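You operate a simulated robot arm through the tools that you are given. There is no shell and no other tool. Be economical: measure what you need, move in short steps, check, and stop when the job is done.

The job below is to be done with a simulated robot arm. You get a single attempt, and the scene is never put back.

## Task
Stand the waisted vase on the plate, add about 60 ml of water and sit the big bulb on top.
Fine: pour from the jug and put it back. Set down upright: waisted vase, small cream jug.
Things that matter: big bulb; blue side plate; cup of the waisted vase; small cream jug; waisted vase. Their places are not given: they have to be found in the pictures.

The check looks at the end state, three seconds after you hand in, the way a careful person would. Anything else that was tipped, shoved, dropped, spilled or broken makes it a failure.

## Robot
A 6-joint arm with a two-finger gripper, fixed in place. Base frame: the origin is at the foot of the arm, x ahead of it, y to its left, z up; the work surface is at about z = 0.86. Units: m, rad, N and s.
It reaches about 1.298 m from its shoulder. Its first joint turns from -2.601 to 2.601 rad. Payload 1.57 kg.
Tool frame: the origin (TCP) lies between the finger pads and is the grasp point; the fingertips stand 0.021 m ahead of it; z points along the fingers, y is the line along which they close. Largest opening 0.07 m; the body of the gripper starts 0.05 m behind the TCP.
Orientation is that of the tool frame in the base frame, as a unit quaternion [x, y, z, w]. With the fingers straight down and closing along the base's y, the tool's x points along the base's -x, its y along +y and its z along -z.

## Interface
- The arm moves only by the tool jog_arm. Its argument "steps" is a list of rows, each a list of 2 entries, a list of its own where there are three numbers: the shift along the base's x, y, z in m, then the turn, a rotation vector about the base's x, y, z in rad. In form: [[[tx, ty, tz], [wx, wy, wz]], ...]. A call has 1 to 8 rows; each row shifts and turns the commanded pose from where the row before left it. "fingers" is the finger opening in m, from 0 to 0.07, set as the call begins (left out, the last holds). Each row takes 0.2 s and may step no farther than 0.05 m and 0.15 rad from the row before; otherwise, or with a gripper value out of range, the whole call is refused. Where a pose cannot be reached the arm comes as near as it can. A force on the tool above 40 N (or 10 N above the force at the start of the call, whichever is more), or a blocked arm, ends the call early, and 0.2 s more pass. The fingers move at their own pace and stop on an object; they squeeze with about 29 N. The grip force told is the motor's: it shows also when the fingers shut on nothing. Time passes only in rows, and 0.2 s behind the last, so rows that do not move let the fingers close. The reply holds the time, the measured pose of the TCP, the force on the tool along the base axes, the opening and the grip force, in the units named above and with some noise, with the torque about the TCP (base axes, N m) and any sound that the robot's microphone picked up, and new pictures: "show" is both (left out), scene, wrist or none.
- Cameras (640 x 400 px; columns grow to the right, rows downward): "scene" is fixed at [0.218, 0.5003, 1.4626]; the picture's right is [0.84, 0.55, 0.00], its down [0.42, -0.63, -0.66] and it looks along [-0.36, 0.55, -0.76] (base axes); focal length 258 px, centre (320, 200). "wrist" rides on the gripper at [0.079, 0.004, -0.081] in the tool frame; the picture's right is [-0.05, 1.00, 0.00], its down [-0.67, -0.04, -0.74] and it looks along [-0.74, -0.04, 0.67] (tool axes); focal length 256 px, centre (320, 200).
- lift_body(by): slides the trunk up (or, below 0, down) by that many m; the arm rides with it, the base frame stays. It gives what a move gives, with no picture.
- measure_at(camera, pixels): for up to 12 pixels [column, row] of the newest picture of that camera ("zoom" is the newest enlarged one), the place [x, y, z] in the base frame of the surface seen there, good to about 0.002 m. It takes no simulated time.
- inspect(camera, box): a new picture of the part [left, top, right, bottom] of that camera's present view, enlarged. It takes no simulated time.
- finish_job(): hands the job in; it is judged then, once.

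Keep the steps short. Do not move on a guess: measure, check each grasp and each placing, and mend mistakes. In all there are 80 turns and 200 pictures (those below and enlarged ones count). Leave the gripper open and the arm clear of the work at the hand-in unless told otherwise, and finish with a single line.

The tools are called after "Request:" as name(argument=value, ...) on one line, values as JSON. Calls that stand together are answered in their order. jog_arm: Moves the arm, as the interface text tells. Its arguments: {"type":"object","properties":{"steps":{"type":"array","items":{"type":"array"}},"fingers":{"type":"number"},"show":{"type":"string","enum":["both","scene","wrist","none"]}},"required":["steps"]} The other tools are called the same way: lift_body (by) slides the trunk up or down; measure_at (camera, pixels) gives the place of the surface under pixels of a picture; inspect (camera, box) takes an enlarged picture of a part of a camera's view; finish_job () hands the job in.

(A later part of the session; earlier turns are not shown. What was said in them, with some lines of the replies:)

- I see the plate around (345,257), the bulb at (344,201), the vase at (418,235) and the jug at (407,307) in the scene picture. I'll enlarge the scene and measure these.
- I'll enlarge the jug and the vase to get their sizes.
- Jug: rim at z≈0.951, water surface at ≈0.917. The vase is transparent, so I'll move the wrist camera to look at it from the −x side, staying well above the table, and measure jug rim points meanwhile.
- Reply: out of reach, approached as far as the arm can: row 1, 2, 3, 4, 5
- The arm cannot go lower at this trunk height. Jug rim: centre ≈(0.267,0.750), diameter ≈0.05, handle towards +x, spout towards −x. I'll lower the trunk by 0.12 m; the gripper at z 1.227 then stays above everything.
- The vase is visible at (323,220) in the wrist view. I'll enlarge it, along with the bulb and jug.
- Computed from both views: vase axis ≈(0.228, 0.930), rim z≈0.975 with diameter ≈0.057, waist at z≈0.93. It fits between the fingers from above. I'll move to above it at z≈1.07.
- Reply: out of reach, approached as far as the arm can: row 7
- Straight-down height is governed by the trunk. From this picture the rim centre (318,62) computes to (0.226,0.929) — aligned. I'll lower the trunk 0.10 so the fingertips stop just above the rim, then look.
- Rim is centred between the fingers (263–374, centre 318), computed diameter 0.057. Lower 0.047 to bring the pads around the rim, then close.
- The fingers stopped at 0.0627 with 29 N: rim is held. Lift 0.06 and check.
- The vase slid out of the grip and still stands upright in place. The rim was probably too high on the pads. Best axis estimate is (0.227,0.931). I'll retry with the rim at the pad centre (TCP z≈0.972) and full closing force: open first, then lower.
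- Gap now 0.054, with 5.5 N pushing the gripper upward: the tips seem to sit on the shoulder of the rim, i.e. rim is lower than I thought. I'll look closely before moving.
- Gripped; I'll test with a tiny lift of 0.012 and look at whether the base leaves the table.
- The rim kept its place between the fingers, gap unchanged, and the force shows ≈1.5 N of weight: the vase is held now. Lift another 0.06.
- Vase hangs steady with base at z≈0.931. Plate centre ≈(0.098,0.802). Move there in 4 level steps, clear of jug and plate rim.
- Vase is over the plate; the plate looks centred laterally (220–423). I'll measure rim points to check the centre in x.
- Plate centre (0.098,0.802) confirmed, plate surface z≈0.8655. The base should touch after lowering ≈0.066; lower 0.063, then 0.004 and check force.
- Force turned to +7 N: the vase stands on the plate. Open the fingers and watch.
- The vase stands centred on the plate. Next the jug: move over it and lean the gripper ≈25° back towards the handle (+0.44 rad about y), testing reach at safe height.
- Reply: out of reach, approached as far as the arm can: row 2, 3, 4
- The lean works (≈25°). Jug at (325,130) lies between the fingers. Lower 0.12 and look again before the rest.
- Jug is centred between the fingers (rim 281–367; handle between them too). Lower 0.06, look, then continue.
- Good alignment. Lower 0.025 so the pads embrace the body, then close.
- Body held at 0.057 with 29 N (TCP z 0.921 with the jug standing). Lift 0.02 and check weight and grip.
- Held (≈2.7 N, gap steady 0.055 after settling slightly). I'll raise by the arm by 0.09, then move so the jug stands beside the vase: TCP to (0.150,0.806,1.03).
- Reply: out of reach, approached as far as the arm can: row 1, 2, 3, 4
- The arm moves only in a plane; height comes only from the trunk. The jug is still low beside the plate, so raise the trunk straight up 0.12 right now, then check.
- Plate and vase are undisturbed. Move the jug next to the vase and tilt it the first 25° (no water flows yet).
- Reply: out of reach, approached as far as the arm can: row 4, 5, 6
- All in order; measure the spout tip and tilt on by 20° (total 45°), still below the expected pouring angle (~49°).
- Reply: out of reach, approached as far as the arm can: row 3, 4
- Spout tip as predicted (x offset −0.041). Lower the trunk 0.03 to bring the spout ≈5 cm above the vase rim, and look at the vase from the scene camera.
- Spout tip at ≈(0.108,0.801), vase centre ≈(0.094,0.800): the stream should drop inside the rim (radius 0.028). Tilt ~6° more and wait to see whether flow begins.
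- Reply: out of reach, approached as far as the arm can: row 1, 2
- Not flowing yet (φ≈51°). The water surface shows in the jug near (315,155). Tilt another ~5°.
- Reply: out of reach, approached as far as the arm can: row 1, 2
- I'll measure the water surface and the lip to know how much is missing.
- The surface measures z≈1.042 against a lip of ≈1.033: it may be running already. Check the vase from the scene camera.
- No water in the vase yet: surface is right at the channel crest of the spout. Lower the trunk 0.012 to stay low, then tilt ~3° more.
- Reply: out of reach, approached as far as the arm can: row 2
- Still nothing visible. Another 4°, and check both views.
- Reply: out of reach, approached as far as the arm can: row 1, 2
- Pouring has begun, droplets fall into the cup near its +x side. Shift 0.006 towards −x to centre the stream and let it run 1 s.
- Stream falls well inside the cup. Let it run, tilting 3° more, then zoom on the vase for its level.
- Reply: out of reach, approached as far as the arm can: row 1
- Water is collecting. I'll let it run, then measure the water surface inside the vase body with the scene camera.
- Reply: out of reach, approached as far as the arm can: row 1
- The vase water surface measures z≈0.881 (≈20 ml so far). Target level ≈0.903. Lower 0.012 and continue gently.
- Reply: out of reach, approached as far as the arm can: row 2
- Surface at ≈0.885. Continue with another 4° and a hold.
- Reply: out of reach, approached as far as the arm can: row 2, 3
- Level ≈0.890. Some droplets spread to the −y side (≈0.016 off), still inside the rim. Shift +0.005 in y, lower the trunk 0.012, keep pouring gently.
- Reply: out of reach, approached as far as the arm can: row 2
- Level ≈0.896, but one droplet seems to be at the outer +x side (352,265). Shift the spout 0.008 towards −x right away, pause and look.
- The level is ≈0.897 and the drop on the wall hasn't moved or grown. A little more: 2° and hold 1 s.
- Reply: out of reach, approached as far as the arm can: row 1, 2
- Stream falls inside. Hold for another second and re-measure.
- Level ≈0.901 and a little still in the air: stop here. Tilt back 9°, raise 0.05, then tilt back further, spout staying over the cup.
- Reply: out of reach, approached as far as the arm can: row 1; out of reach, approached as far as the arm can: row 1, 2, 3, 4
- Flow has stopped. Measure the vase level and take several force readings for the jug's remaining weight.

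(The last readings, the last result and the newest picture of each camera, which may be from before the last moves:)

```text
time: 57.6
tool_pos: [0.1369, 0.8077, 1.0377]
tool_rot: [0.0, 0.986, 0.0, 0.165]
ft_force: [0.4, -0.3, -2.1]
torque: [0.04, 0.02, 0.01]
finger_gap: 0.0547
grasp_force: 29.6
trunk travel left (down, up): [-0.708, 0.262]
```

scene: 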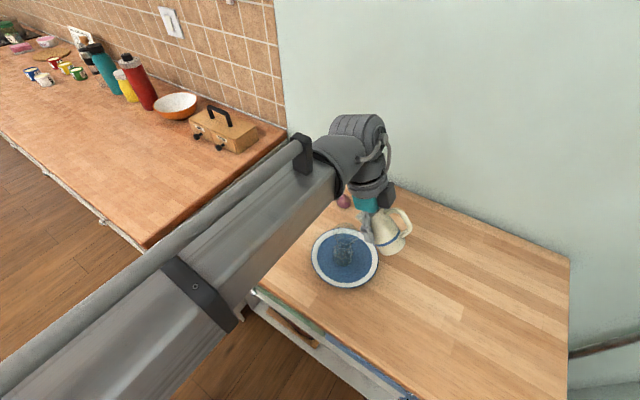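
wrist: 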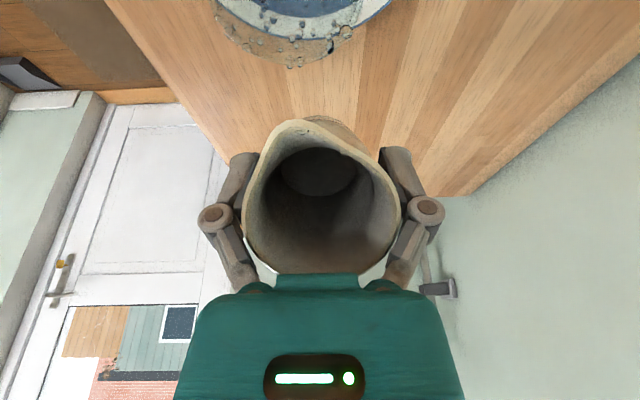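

Vase level ≈0.903 → ≈60 ml by geometry; the jug's drop in level also gives ≈57 ml. Good. Raise the trunk 0.06, then bring the jug upright again (+0.77 rad).

Request:
lift_body(by=0.06)

Request:
jog_arm(steps=[[[0, 0, 0], [0, 0.11, 0]], [[0, 0, 0], [0, 0.11, 0]], [[0, 0, 0], [0, 0.11, 0]], [[0, 0, 0], [0, 0.11, 0]], [[0, 0, 0], [0, 0.11, 0]], [[0, 0, 0], [0, 0.11, 0]], [[0, 0, 0], [0, 0.11, 0]]], show="both")

```text
time: 58.6
tool_pos: [0.1361, 0.8088, 1.0962]
tool_rot: [0.0, 0.986, 0.0, 0.165]
ft_force: [-1.2, 0.0, -2.4]
torque: [0.02, 0.02, -0.04]
finger_gap: 0.0549
grasp_force: 28.8
trunk travel left (down, up): [-0.768, 0.202]
```

```text
time: 60.2
tool_pos: [0.1361, 0.8066, 1.1055]
tool_rot: [0.0, 0.976, 0.001, -0.218]
ft_force: [0.3, -0.3, -2.6]
torque: [0.0, 0.03, -0.01]
finger_gap: 0.0546
grasp_force: 29.2
out of reach, approached as far as the arm can: row 1, 2, 5, 6, 7
trunk travel left (down, up): [-0.768, 0.202]
```

scene: 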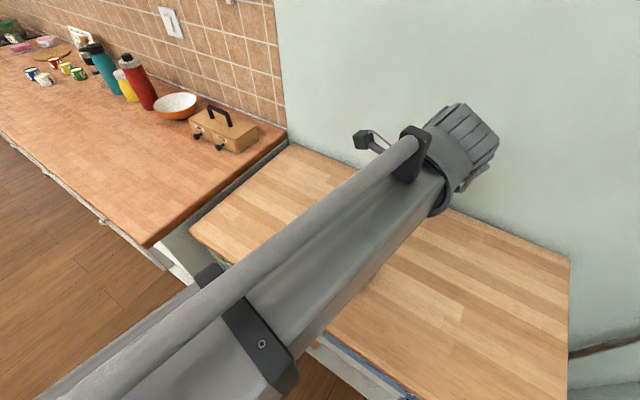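
wrist: 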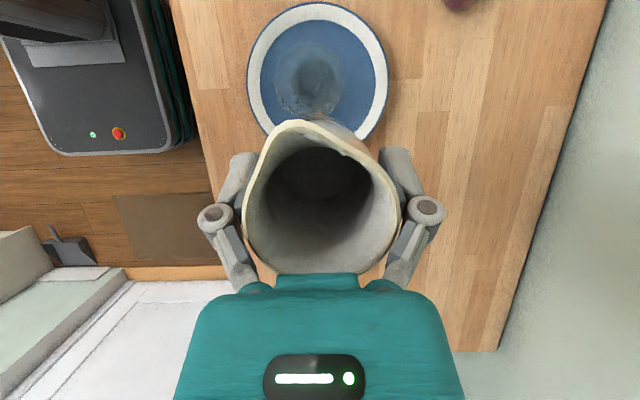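

Jug upright. Carry it back to its spot (TCP (0.268,0.751)), then lower by 0.165.

Request:
jog_arm(steps=[[[0.033, -0.014, 0], [0, 0, 0]], [[0.033, -0.014, 0], [0, 0, 0]], [[0.033, -0.014, 0], [0, 0, 0]], [[0.033, -0.0135, 0], [0, 0, 0]], [[0, 0, 0], [0, 0, 0]]], show="none")

Request:
lift_body(by=-0.165)

Request:
jog_arm(steps=[[[0, 0, 0], [0, 0, 0]]], show="both")

Request:
inspect(camera="scene", box=[310, 200, 440, 340])

```text
time: 61.4
tool_pos: [0.2681, 0.753, 1.1054]
tool_rot: [0.0, 0.976, -0.001, -0.218]
ft_force: [0.0, -0.2, -1.3]
torque: [-0.03, 0.0, -0.03]
finger_gap: 0.0547
grasp_force: 29.0
trunk travel left (down, up): [-0.768, 0.202]
```

```text
time: 63.3
tool_pos: [0.2671, 0.753, 0.9386]
tool_rot: [0.0, 0.976, 0.0, -0.218]
ft_force: [-0.7, -0.8, -3.0]
torque: [-0.01, 0.02, 0.01]
finger_gap: 0.0546
grasp_force: 29.3
trunk travel left (down, up): [-0.603, 0.367]
```

```text
time: 63.7
tool_pos: [0.2682, 0.7528, 0.9405]
tool_rot: [0.001, 0.976, 0.0, -0.217]
ft_force: [1.2, 0.5, -1.4]
torque: [-0.03, 0.03, 0.01]
finger_gap: 0.0548
grasp_force: 29.5
trunk travel left (down, up): [-0.603, 0.367]
```

scene: 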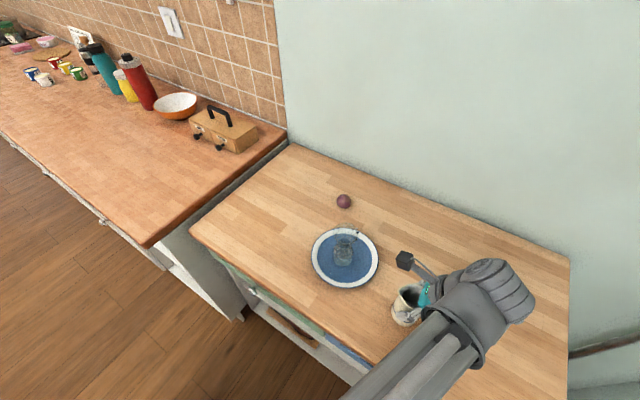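
wrist: 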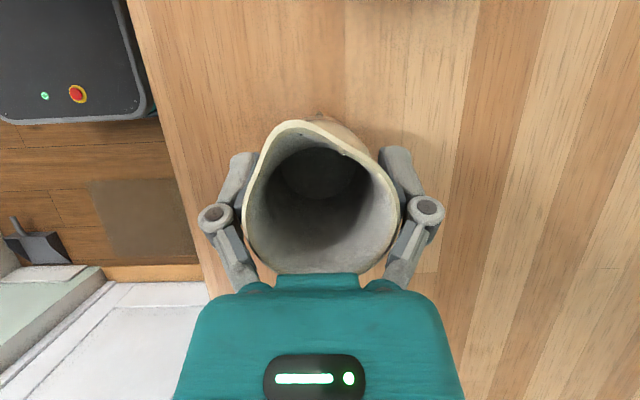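

```text
2.86 times, centred on (375, 270) of scene
```

zoom: 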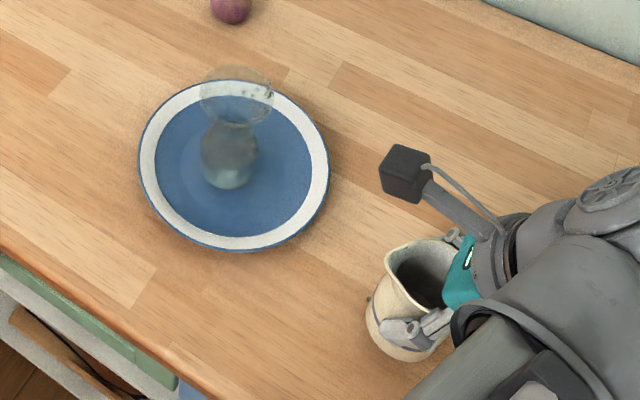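

Jug is above its spot, nothing in the way. Lower 0.014, then in 3 mm steps, watching the force.

Request:
lift_body(by=-0.014)

Request:
lift_body(by=-0.003)

Request:
jog_arm(steps=[[[0, 0, 0], [0, 0, 0]]], show="wrist")

```text
time: 64.3
tool_pos: [0.2682, 0.753, 0.9247]
tool_rot: [-0.001, 0.976, 0.0, -0.217]
ft_force: [0.1, -0.4, -2.4]
torque: [0.0, 0.02, -0.01]
finger_gap: 0.0545
grasp_force: 29.2
trunk travel left (down, up): [-0.589, 0.381]
```

```text
time: 64.8
tool_pos: [0.2683, 0.7539, 0.9236]
tool_rot: [0.0, 0.976, 0.001, -0.217]
ft_force: [2.3, 1.9, 7.9]
torque: [0.3, -0.09, -0.03]
finger_gap: 0.0547
grasp_force: 28.9
trunk travel left (down, up): [-0.586, 0.384]
```

```text
time: 65.2
tool_pos: [0.2678, 0.7537, 0.9226]
tool_rot: [0.001, 0.976, 0.001, -0.218]
ft_force: [1.4, 2.2, 9.8]
torque: [0.36, -0.16, -0.02]
finger_gap: 0.0547
grasp_force: 28.4
trunk travel left (down, up): [-0.586, 0.384]
```

wrist: 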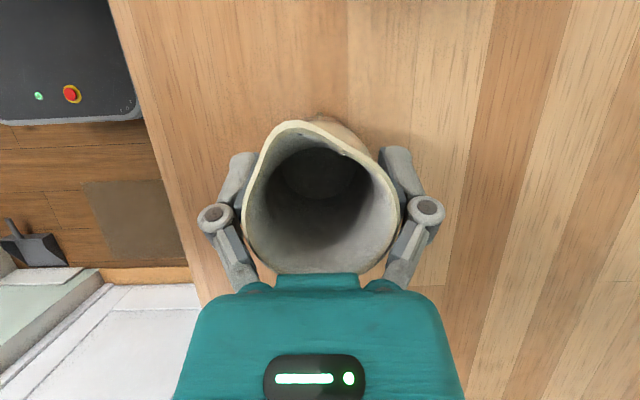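

The jug is on the table (≈9 N upward). Open, check, then raise the trunk clear.

Request:
jog_arm(steps=[[[0, 0, 0], [0, 0, 0]], [[0, 0, 0], [0, 0, 0]], [[0, 0, 0], [0, 0, 0]]], fingers=0.07, show="wrist")

Request:
lift_body(by=0.03)

Request:
jog_arm(steps=[[[0, 0, 0], [0, 0, 0]]], show="wrist")

```text
time: 66.0
tool_pos: [0.2673, 0.7533, 0.9215]
tool_rot: [-0.001, 0.976, 0.0, -0.218]
ft_force: [-0.3, 1.8, 1.0]
torque: [-0.02, -0.04, 0.0]
finger_gap: 0.0699
grasp_force: 0.1
trunk travel left (down, up): [-0.586, 0.384]
```

wrist: 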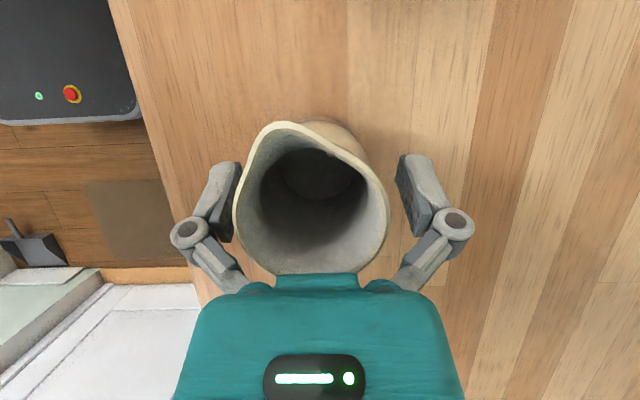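

```text
time: 66.8
tool_pos: [0.2683, 0.7527, 0.9533]
tool_rot: [0.0, 0.976, 0.0, -0.217]
ft_force: [0.6, 0.0, -0.7]
torque: [-0.01, -0.03, 0.01]
finger_gap: 0.07
grasp_force: 0.0
trunk travel left (down, up): [-0.616, 0.354]
```

```text
time: 67.2
tool_pos: [0.2684, 0.7522, 0.9525]
tool_rot: [0.0, 0.976, 0.0, -0.218]
ft_force: [0.7, -0.7, -0.1]
torque: [-0.02, 0.01, 0.04]
finger_gap: 0.0702
grasp_force: 0.1
trunk travel left (down, up): [-0.616, 0.354]
```

wrist: 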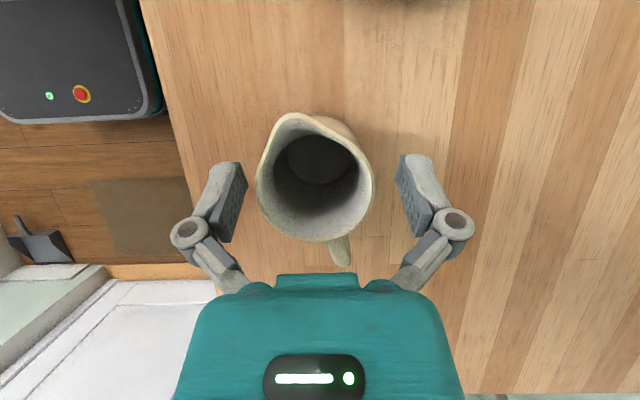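

Jug stands upright at its spot. Raise 0.15 and travel to above the bulb at ≈(0,0.958), turning the gripper straight down again.

Request:
lift_body(by=0.15)

Request:
jog_arm(steps=[[[-0.0335, 0.0258, 0], [0, -0.055, 0]], [[-0.0335, 0.0258, 0], [0, -0.055, 0]], [[-0.0335, 0.0258, 0], [0, -0.055, 0]], [[-0.0335, 0.0258, 0], [0, -0.055, 0]], [[-0.0335, 0.0258, 0], [0, -0.055, 0]], [[-0.0335, 0.0258, 0], [0, -0.055, 0]], [[-0.0335, 0.0258, 0], [0, -0.055, 0]], [[-0.0335, 0.0254, 0], [0, -0.054, 0]]], show="both")

Request:
inspect(camera="scene", box=[310, 180, 450, 340])

```text
time: 68.9
tool_pos: [0.2694, 0.7532, 1.1017]
tool_rot: [0.0, 0.976, 0.001, -0.218]
ft_force: [0.5, 0.4, -0.1]
torque: [-0.01, 0.02, -0.02]
finger_gap: 0.0699
grasp_force: 0.0
trunk travel left (down, up): [-0.766, 0.204]
```

```text
time: 70.7
tool_pos: [0.0, 0.9596, 1.0844]
tool_rot: [0.0, 1.0, -0.001, 0.001]
ft_force: [-0.4, 0.5, -0.1]
torque: [0.0, -0.03, -0.01]
finger_gap: 0.0701
grasp_force: 0.0
out of reach, approached as far as the arm can: row 1, 2, 4, 6
trunk travel left (down, up): [-0.766, 0.204]
```

scene: 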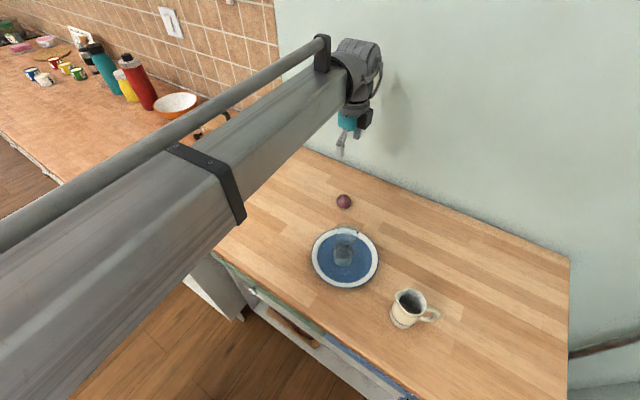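
wrist: 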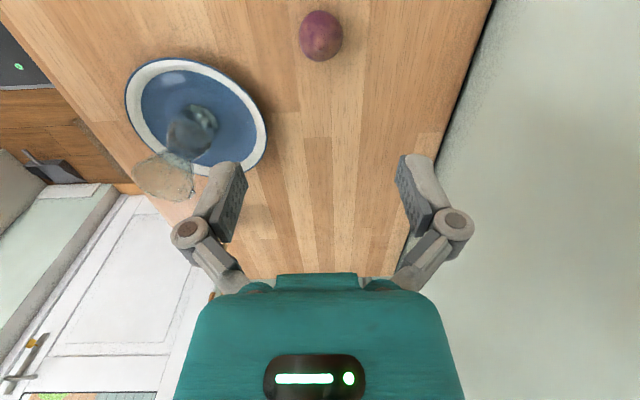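

```text
2.50 times, centred on (380, 260) of scene
```

zoom: 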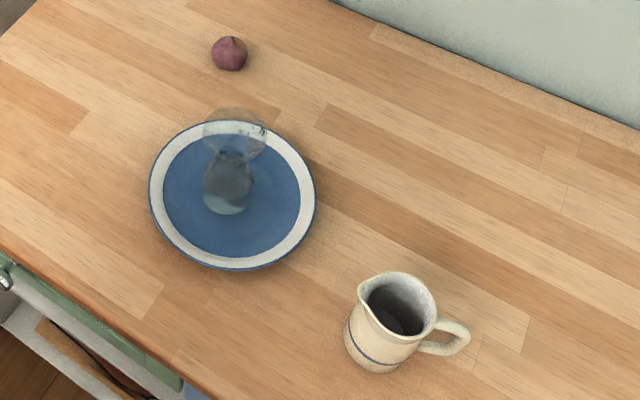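

No spill visible. Zoom on the bulb, and check the jug's water level and the plate closely.

Request:
inspect(camera="wrist", box=[280, 0, 370, 70])

Request:
measure_at(camera="wrist", pixels=[[321, 36], [302, 36], [340, 36], [321, 14], [321, 58], [321, 25], [321, 48], [306, 20], [336, 20]])

Request:
inspect(camera="scene", box=[380, 280, 444, 330])

Request:
measure_at(camera="zoom", pixels=[[320, 210], [300, 230], [330, 250], [280, 200], [300, 190], [260, 180]])

Request:
inspect(camera="scene", box=[305, 215, 385, 292])

Request:
inspect(camera="scene", box=[330, 188, 358, 214])

```text
5.71 times, centred on (325, 35) of wrist
```

zoom: 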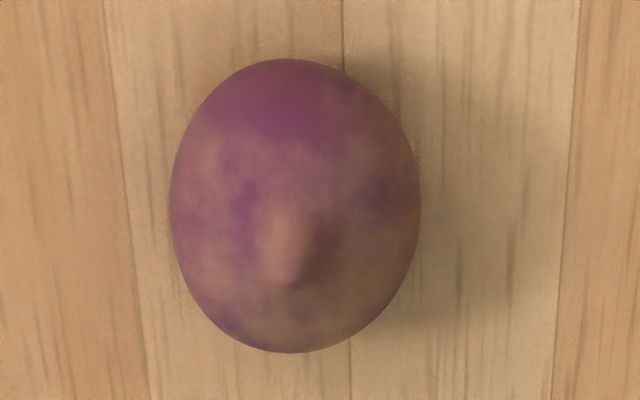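

```text
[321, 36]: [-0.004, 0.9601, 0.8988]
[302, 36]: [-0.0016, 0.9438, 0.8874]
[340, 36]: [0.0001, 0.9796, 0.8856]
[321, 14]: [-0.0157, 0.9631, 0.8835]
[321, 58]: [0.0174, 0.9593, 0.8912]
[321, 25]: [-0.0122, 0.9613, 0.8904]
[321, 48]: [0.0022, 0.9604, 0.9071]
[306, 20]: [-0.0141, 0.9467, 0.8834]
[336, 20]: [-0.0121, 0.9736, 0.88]
```

```text
8.00 times, centred on (412, 305) of scene
```

zoom: 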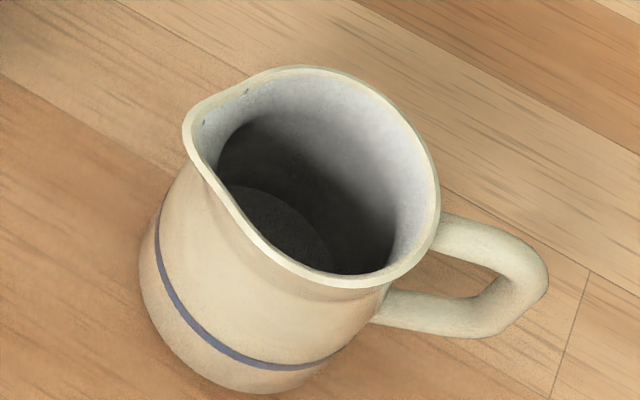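

```text
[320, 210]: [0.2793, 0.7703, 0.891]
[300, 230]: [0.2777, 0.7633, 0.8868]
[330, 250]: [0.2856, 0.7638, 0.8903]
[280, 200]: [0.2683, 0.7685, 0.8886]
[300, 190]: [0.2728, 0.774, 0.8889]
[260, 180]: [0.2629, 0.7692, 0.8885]
```

```text
5.19 times, centred on (345, 254) of scene
```

zoom: 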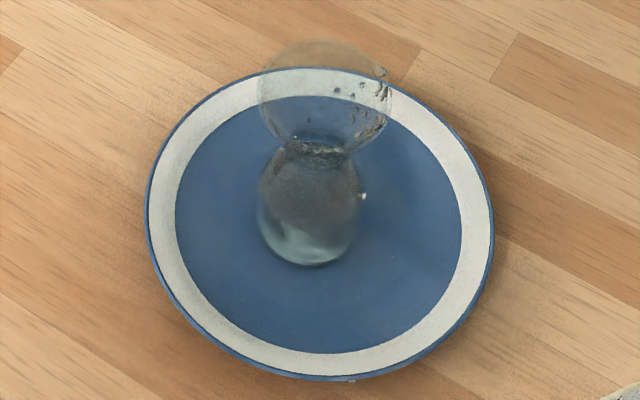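

```text
15.38 times, centred on (344, 201) of scene
```

zoom: 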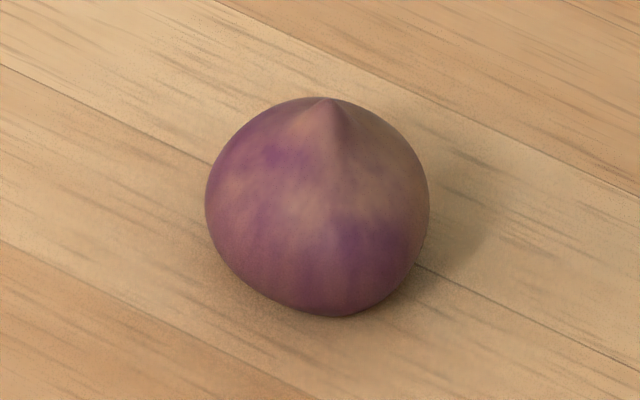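

Jug level fell to ≈0.889, consistent with ~60 ml. The bulb stands tip up, centre ≈(0.002,0.9605), width ≈0.042, equator z≈0.882, tip ≈0.908. I'll grip it with the fingertip part of the pads (TCP z≈0.897) so the fingers stay above the cup rim later. Align and lower.

Request:
jog_arm(steps=[[[0.001, 0.001, 0], [0, 0, 0]]], show="none")

Request:
lift_body(by=-0.14)

Request:
jog_arm(steps=[[[0, 0, 0], [0, 0, 0]]], show="wrist")

Request:
measure_at(camera="wrist", pixels=[[320, 110], [320, 125], [320, 140], [300, 110], [340, 110], [320, 90]])

```text
time: 71.1
tool_pos: [0.0016, 0.9605, 1.0844]
tool_rot: [0.0, 1.0, 0.0, 0.001]
ft_force: [0.3, 0.4, 0.4]
torque: [-0.01, -0.01, -0.02]
finger_gap: 0.07
grasp_force: 0.1
trunk travel left (down, up): [-0.766, 0.204]
```

```text
time: 72.8
tool_pos: [-0.0002, 0.9599, 0.9441]
tool_rot: [0.0, 1.0, 0.001, -0.001]
ft_force: [-0.2, -0.4, 0.8]
torque: [0.0, -0.03, -0.01]
finger_gap: 0.0698
grasp_force: 0.1
trunk travel left (down, up): [-0.626, 0.344]
```

```text
time: 73.2
tool_pos: [0.0009, 0.9605, 0.9448]
tool_rot: [0.001, 1.0, 0.001, 0.0]
ft_force: [0.3, 0.8, 0.4]
torque: [-0.02, -0.06, 0.01]
finger_gap: 0.0699
grasp_force: 0.1
trunk travel left (down, up): [-0.626, 0.344]
```

wrist: 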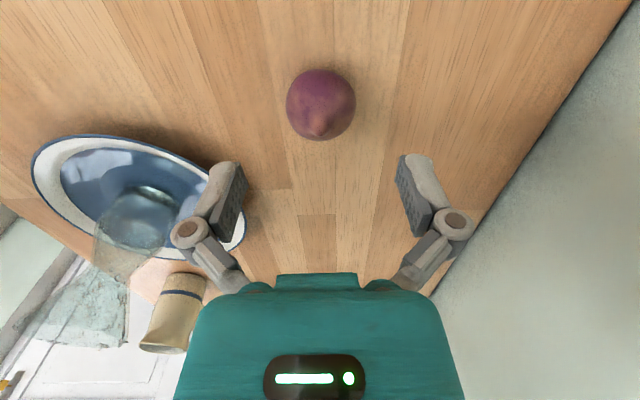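

```text
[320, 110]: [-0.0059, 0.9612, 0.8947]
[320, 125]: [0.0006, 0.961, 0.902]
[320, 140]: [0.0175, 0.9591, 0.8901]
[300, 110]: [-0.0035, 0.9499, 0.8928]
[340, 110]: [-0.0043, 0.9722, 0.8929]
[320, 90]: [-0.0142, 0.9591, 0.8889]
```

Bulb is centred (286–356). Lower 0.047 and close.

Request:
lift_body(by=-0.047)

Request:
jog_arm(steps=[[[0, 0, 0], [0, 0, 0]], [[0, 0, 0], [0, 0, 0]], [[0, 0, 0], [0, 0, 0]], [[0, 0, 0], [0, 0, 0]]], fingers=0.0, show="wrist")

Request:
lift_body(by=0.01)

Request:
jog_arm(steps=[[[0, 0, 0], [0, 0, 0]]], show="wrist")

```text
time: 74.1
tool_pos: [0.0014, 0.961, 0.8979]
tool_rot: [0.0, 1.0, 0.001, 0.0]
ft_force: [-0.1, -0.7, 0.0]
torque: [-0.02, 0.0, 0.0]
finger_gap: 0.0701
grasp_force: 0.1
trunk travel left (down, up): [-0.579, 0.391]
```

```text
time: 75.1
tool_pos: [0.0028, 0.9613, 0.8984]
tool_rot: [0.0, 1.0, 0.0, 0.0]
ft_force: [-0.4, 0.2, 6.4]
torque: [0.03, 0.0, 0.01]
finger_gap: 0.0388
grasp_force: 29.2
trunk travel left (down, up): [-0.579, 0.391]
```

wrist: 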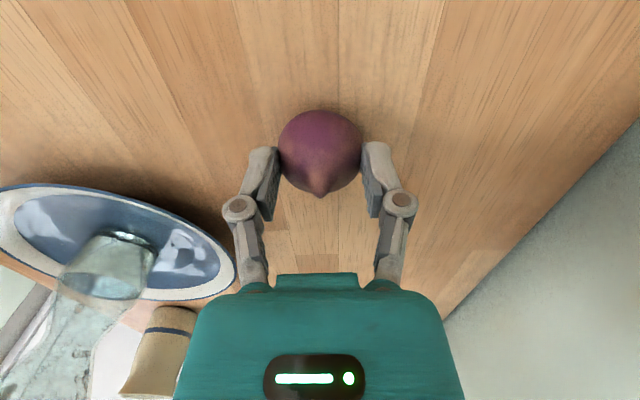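

```text
time: 75.7
tool_pos: [0.0006, 0.9601, 0.9103]
tool_rot: [0.0, 1.0, 0.002, 0.0]
ft_force: [-2.0, 4.5, 27.9]
torque: [0.14, -0.16, 0.0]
finger_gap: 0.0241
grasp_force: 29.2
trunk travel left (down, up): [-0.589, 0.381]
```

```text
time: 76.0
tool_pos: [0.0022, 0.9592, 0.9103]
tool_rot: [0.0, 1.0, 0.002, 0.0]
ft_force: [-1.1, 6.7, 34.0]
torque: [0.23, -0.17, 0.04]
finger_gap: 0.0242
grasp_force: 28.9
trunk travel left (down, up): [-0.589, 0.381]
```

wrist: 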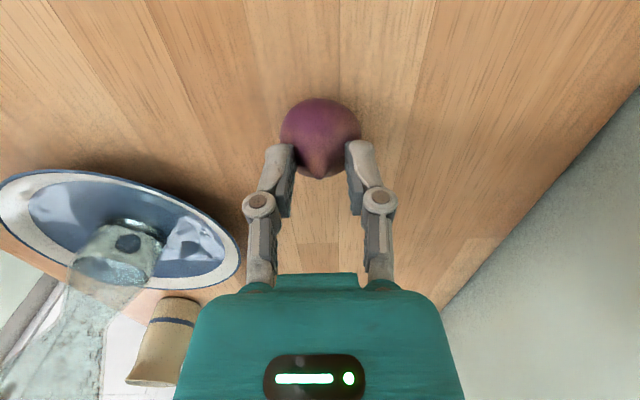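

The fingertips slid up the bulb's shoulder and press on it. Open at once; I must grip at the equator (TCP z≈0.884).

Request:
jog_arm(steps=[[[0, 0, 0], [0, 0, 0]], [[0, 0, 0], [0, 0, 0]], [[0, 0, 0], [0, 0, 0]], [[0, 0, 0], [0, 0, 0]]], fingers=0.07, show="wrist")

Request:
inspect(camera="wrist", box=[240, 80, 400, 220])

Request:
measure_at(camera="wrist", pixels=[[320, 110], [320, 125], [320, 140], [320, 155], [300, 135], [340, 135], [320, 170], [285, 135], [356, 135]])

```text
time: 77.0
tool_pos: [0.0006, 0.9602, 0.9074]
tool_rot: [0.0, 1.0, 0.0, 0.0]
ft_force: [-0.5, -0.2, -1.1]
torque: [0.01, 0.0, -0.01]
finger_gap: 0.0698
grasp_force: 0.0
trunk travel left (down, up): [-0.589, 0.381]
```

wrist: 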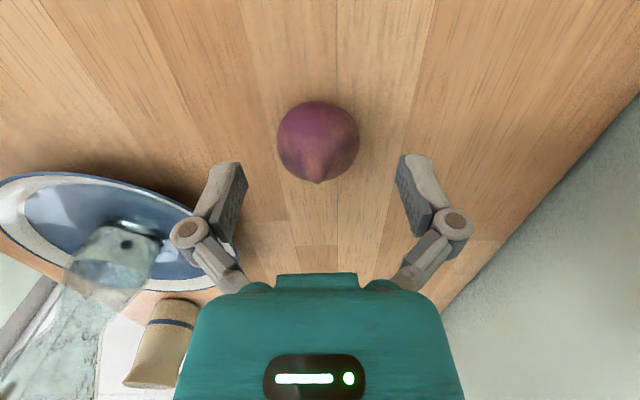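

```text
2.86 times, centred on (320, 150) of wrist
```

zoom: 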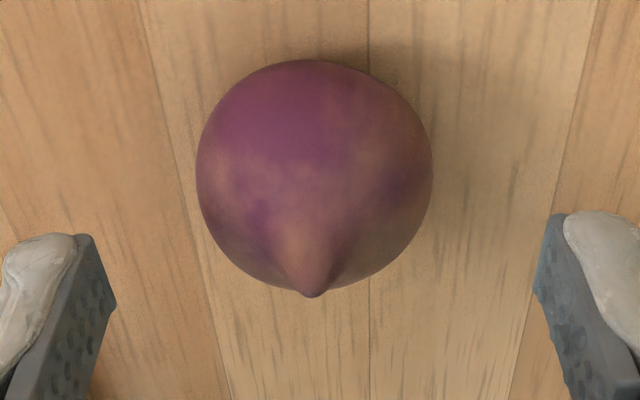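

```text
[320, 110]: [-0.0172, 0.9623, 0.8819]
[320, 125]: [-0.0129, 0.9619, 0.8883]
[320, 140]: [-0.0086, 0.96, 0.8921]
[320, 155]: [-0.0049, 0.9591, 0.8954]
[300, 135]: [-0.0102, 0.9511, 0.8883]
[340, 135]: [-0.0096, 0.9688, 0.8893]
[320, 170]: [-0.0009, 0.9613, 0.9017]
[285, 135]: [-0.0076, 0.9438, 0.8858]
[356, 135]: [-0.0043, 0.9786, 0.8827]
```

Bulb stands unchanged. Lower to TCP z≈0.885 (tips 4 mm above the table), close, and lift 1 cm.

Request:
lift_body(by=-0.0225)

Request:
jog_arm(steps=[[[0, 0, 0], [0, 0, 0]], [[0, 0, 0], [0, 0, 0]], [[0, 0, 0], [0, 0, 0]], [[0, 0, 0], [0, 0, 0]]], fingers=0.0, show="none")

Request:
lift_body(by=0.01)

Request:
jog_arm(steps=[[[0, 0, 0], [0, 0, 0]]], show="wrist")

```text
time: 77.7
tool_pos: [0.0011, 0.96, 0.8847]
tool_rot: [0.0, 1.0, -0.001, 0.0]
ft_force: [0.0, -0.4, 0.0]
torque: [0.0, -0.02, -0.01]
finger_gap: 0.0697
grasp_force: 0.0
trunk travel left (down, up): [-0.567, 0.403]
```

```text
time: 78.7
tool_pos: [0.0007, 0.9597, 0.8855]
tool_rot: [0.0, 1.0, 0.0, 0.0]
ft_force: [-0.9, 2.9, 5.7]
torque: [0.05, -0.04, 0.0]
finger_gap: 0.0419
grasp_force: 29.0
trunk travel left (down, up): [-0.567, 0.403]
```

```text
time: 79.3
tool_pos: [0.0024, 0.96, 0.8942]
tool_rot: [0.0, 1.0, -0.001, 0.0]
ft_force: [0.7, 0.3, 0.4]
torque: [-0.01, 0.02, 0.02]
finger_gap: 0.0421
grasp_force: 28.6
trunk travel left (down, up): [-0.577, 0.393]
```

```text
time: 79.7
tool_pos: [0.0025, 0.9611, 0.8949]
tool_rot: [0.001, 1.0, 0.0, 0.0]
ft_force: [-0.6, 0.3, 0.0]
torque: [-0.02, 0.0, -0.01]
finger_gap: 0.0421
grasp_force: 29.4
trunk travel left (down, up): [-0.577, 0.393]
```

wrist: 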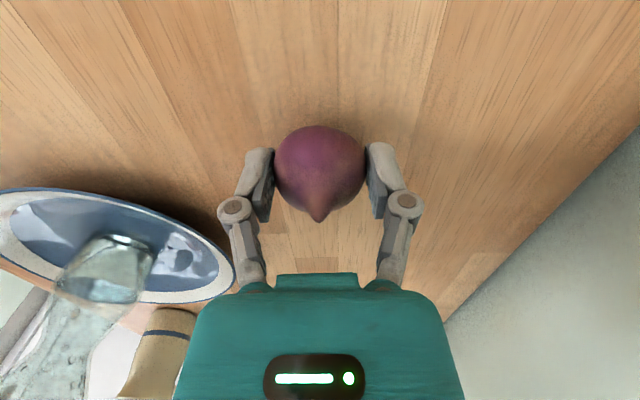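

Bulb held (gap 0.042, steady). Raise 0.15, then move to over the vase at ≈(0.093,0.800).

Request:
lift_body(by=0.17)

Request:
jog_arm(steps=[[[0.018, -0.032, 0], [0, 0, 0]], [[0.018, -0.032, 0], [0, 0, 0]], [[0.018, -0.032, 0], [0, 0, 0]], [[0.018, -0.032, 0], [0, 0, 0]], [[0.019, -0.0325, 0], [0, 0, 0]], [[0, 0, 0], [0, 0, 0]]], show="both")

Request:
inspect(camera="scene", box=[310, 195, 390, 275])

```text
time: 81.6
tool_pos: [0.0009, 0.9608, 1.0645]
tool_rot: [0.0, 1.0, 0.0, 0.0]
ft_force: [0.0, 0.0, -0.8]
torque: [-0.04, -0.03, 0.02]
finger_gap: 0.042
grasp_force: 28.5
trunk travel left (down, up): [-0.747, 0.223]
```

```text
time: 83.0
tool_pos: [0.0919, 0.799, 1.0651]
tool_rot: [0.0, 1.0, 0.001, 0.0]
ft_force: [0.3, -0.1, -1.5]
torque: [0.01, 0.01, -0.01]
finger_gap: 0.042
grasp_force: 28.9
trunk travel left (down, up): [-0.747, 0.223]
```

scene: 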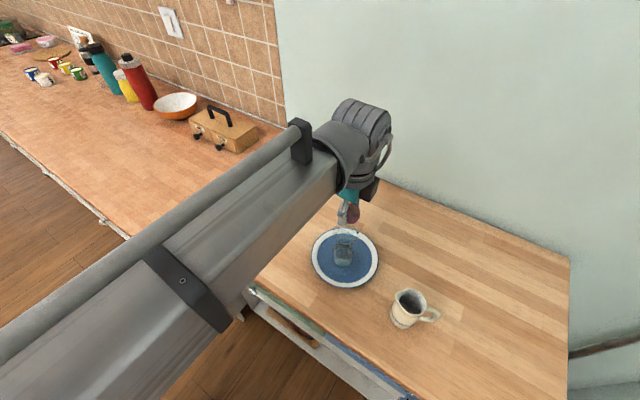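
wrist: 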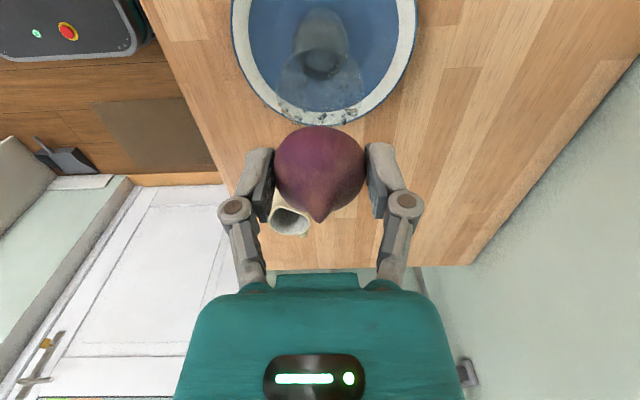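

```text
5.00 times, centred on (350, 235) of scene
```

zoom: 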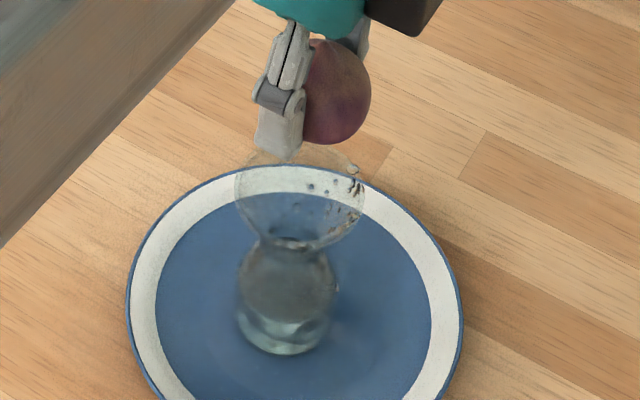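

Zoom on the vase rim in the wrist view to fix its centre.

Request:
inspect(camera="wrist", box=[250, 0, 390, 130])

Request:
measure_at(camera="zoom", pixels=[[420, 355], [440, 342], [400, 365], [330, 370], [260, 360], [210, 330]])

```text
3.08 times, centred on (320, 65) of wrist
```

zoom: 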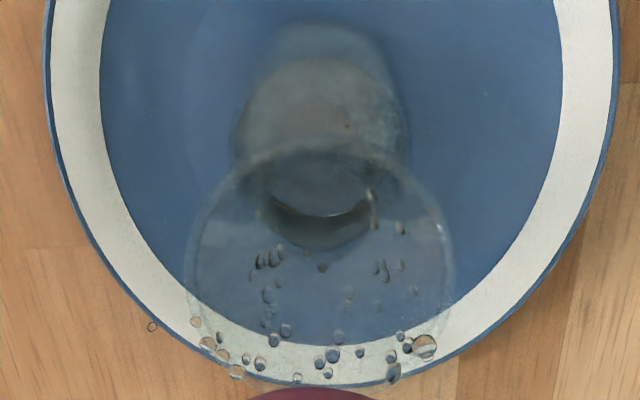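

```text
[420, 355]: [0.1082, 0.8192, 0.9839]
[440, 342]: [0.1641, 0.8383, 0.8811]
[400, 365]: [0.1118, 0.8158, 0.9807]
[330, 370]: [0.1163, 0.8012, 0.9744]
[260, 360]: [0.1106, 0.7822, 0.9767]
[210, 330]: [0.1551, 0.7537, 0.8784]
```

Droplets on the rim give its centre ≈(0.092,0.799), exactly below the TCP. Lower 0.060 so the fingertips stop just above the rim.

Request:
lift_body(by=-0.06)

Request:
inspect(camera="scene", box=[310, 195, 390, 275])

Request:
inspect(camera="wrist", box=[200, 60, 440, 260])

```text
time: 84.0
tool_pos: [0.0932, 0.7988, 1.0056]
tool_rot: [0.0, 1.0, 0.0, 0.0]
ft_force: [-0.4, 0.5, -0.2]
torque: [0.0, -0.02, -0.01]
finger_gap: 0.0419
grasp_force: 29.1
trunk travel left (down, up): [-0.687, 0.283]
```

```text
5.00 times, centred on (350, 235) of scene
```

zoom: 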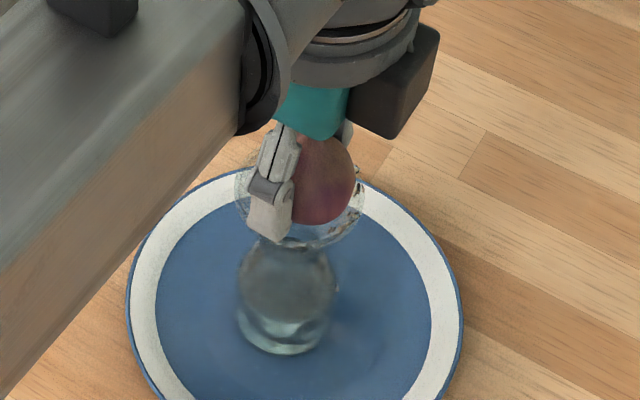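

```text
2.00 times, centred on (320, 160) of wrist
```

zoom: 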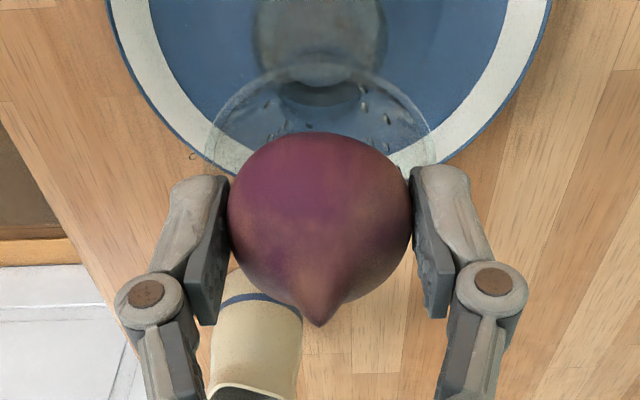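

Bulb is centred over the cup. Lower 1.5 mm at a time, twice, watching the force for rim contact.

Request:
lift_body(by=-0.002)

Request:
lift_body(by=-0.0015)

```text
time: 84.6
tool_pos: [0.0915, 0.7979, 1.0041]
tool_rot: [0.0, 1.0, 0.0, 0.0]
ft_force: [0.4, 0.3, 0.2]
torque: [-0.02, 0.0, 0.0]
finger_gap: 0.0419
grasp_force: 28.6
trunk travel left (down, up): [-0.685, 0.285]
```

```text
time: 85.1
tool_pos: [0.0906, 0.7993, 1.001]
tool_rot: [0.0, 1.0, 0.0, 0.0]
ft_force: [-0.3, 0.0, 0.0]
torque: [-0.02, 0.01, 0.01]
finger_gap: 0.0416
grasp_force: 29.4
trunk travel left (down, up): [-0.683, 0.287]
```

Still free. Two more 1.5 mm steps.

Request:
lift_body(by=-0.0015)

Request:
lift_body(by=-0.0015)

Request:
inspect(camera="wrist", box=[200, 60, 440, 260])

```text
time: 85.6
tool_pos: [0.0926, 0.7988, 0.9993]
tool_rot: [0.001, 1.0, 0.0, 0.001]
ft_force: [0.5, -0.3, -0.4]
torque: [0.0, -0.02, -0.01]
finger_gap: 0.0421
grasp_force: 28.9
trunk travel left (down, up): [-0.682, 0.288]
```

```text
time: 86.1
tool_pos: [0.0926, 0.7989, 0.9999]
tool_rot: [0.0, 1.0, 0.002, -0.001]
ft_force: [-0.7, 2.1, 14.7]
torque: [0.04, 0.01, 0.01]
finger_gap: 0.042
grasp_force: 28.6
trunk travel left (down, up): [-0.68, 0.29]
```

```text
2.00 times, centred on (320, 160) of wrist
```

zoom: 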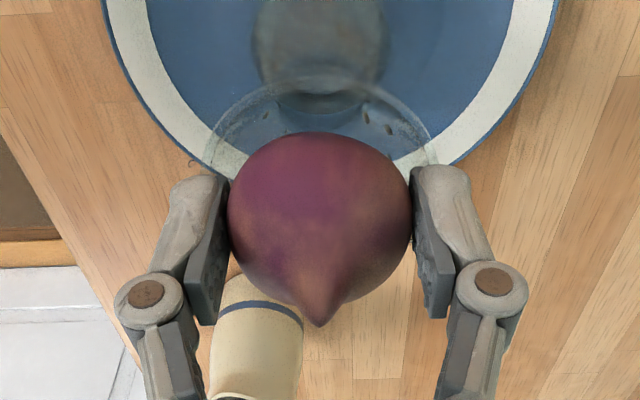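

Touched the rim. Raise 2 mm and release the bulb into the cup.

Request:
lift_body(by=0.002)

Request:
jog_arm(steps=[[[0, 0, 0], [0, 0, 0]], [[0, 0, 0], [0, 0, 0]], [[0, 0, 0], [0, 0, 0]]], fingers=0.07, show="wrist")

Request:
inspect(camera="scene", box=[310, 195, 390, 275])

```text
time: 86.6
tool_pos: [0.092, 0.7989, 1.0016]
tool_rot: [0.0, 1.0, 0.0, 0.0]
ft_force: [0.2, 0.2, 1.2]
torque: [0.0, 0.01, 0.01]
finger_gap: 0.0418
grasp_force: 29.4
trunk travel left (down, up): [-0.682, 0.288]
```

```text
time: 87.4
tool_pos: [0.0913, 0.7994, 1.0003]
tool_rot: [0.0, 1.0, 0.0, -0.001]
ft_force: [-0.6, -0.2, 0.4]
torque: [-0.02, 0.01, -0.01]
finger_gap: 0.0702
grasp_force: 0.1
trunk travel left (down, up): [-0.682, 0.288]
```

wrist: 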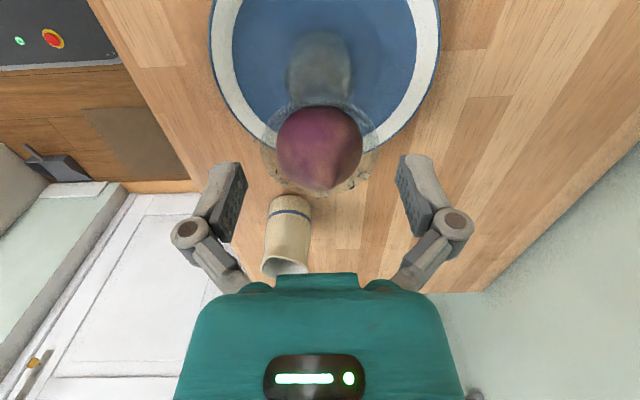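

```text
5.00 times, centred on (350, 235) of scene
```

zoom: 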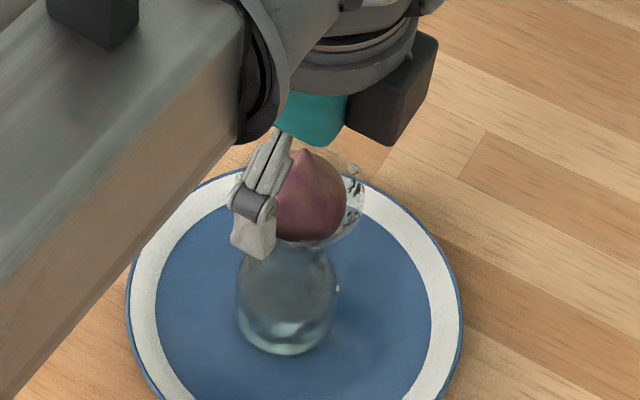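

The bulb rests in the cup, tip up. Raise the trunk clear, move away from the work and check everything.

Request:
lift_body(by=0.2)

Request:
jog_arm(steps=[[[-0.045, 0, 0], [0, 0, 0]], [[-0.045, 0, 0], [0, 0, 0]], [[-0.045, 0, 0], [0, 0, 0]], [[-0.045, 0, 0], [0, 0, 0]], [[0, 0, 0], [0, 0, 0]]], show="scene")

Request:
inspect(camera="scene", box=[300, 200, 450, 340])

Request:
inspect(camera="scene", box=[305, 210, 385, 292])

```text
time: 89.6
tool_pos: [0.0917, 0.7993, 1.2009]
tool_rot: [0.0, 1.0, 0.0, 0.0]
ft_force: [0.9, 0.3, -0.6]
torque: [-0.04, 0.01, 0.0]
finger_gap: 0.0701
grasp_force: 0.0
trunk travel left (down, up): [-0.882, 0.088]
```

```text
time: 90.8
tool_pos: [-0.0877, 0.7971, 1.1996]
tool_rot: [0.0, 1.0, 0.0, 0.0]
ft_force: [-0.2, 0.4, 0.7]
torque: [0.0, 0.02, 0.01]
finger_gap: 0.0698
grasp_force: 0.0
trunk travel left (down, up): [-0.882, 0.088]
```

scene: 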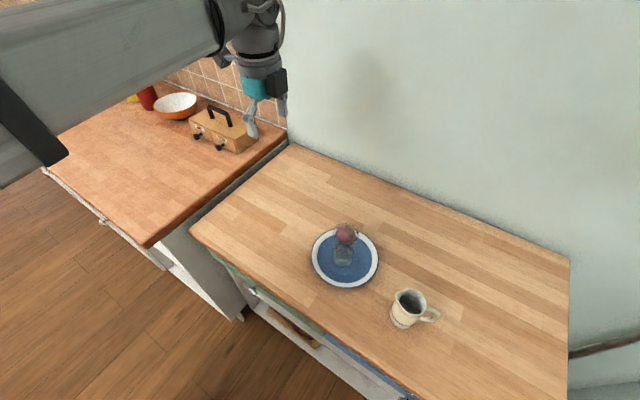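

```text
2.86 times, centred on (375, 270) of scene
```

zoom: 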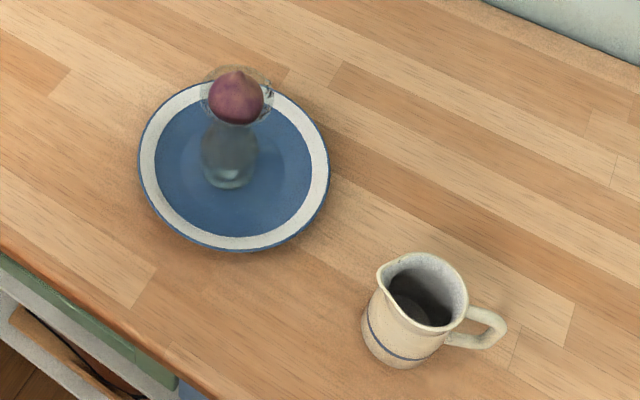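

```text
4.88 times, centred on (345, 251) of scene
```

zoom: 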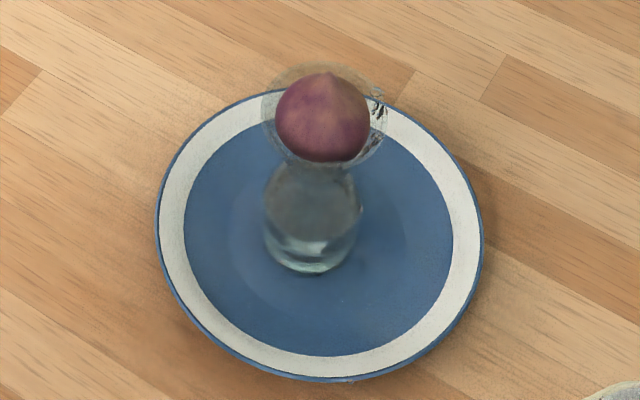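

Vase upright on the plate, bulb seated in its cup, jug standing back at its spot, gripper open and clear. Handing in.

Request:
finish_job()

```text
The job is handed in.
```

I stood the vase on the plate, poured in about 60 ml of water (judged from the vase and jug levels; the less certain force readings suggested somewhat more), sat the bulb in its cup from a drop of about 3 cm, and put the jug back upright; a droplet clings to the outside of the vase and one may lie on the table by the plate.
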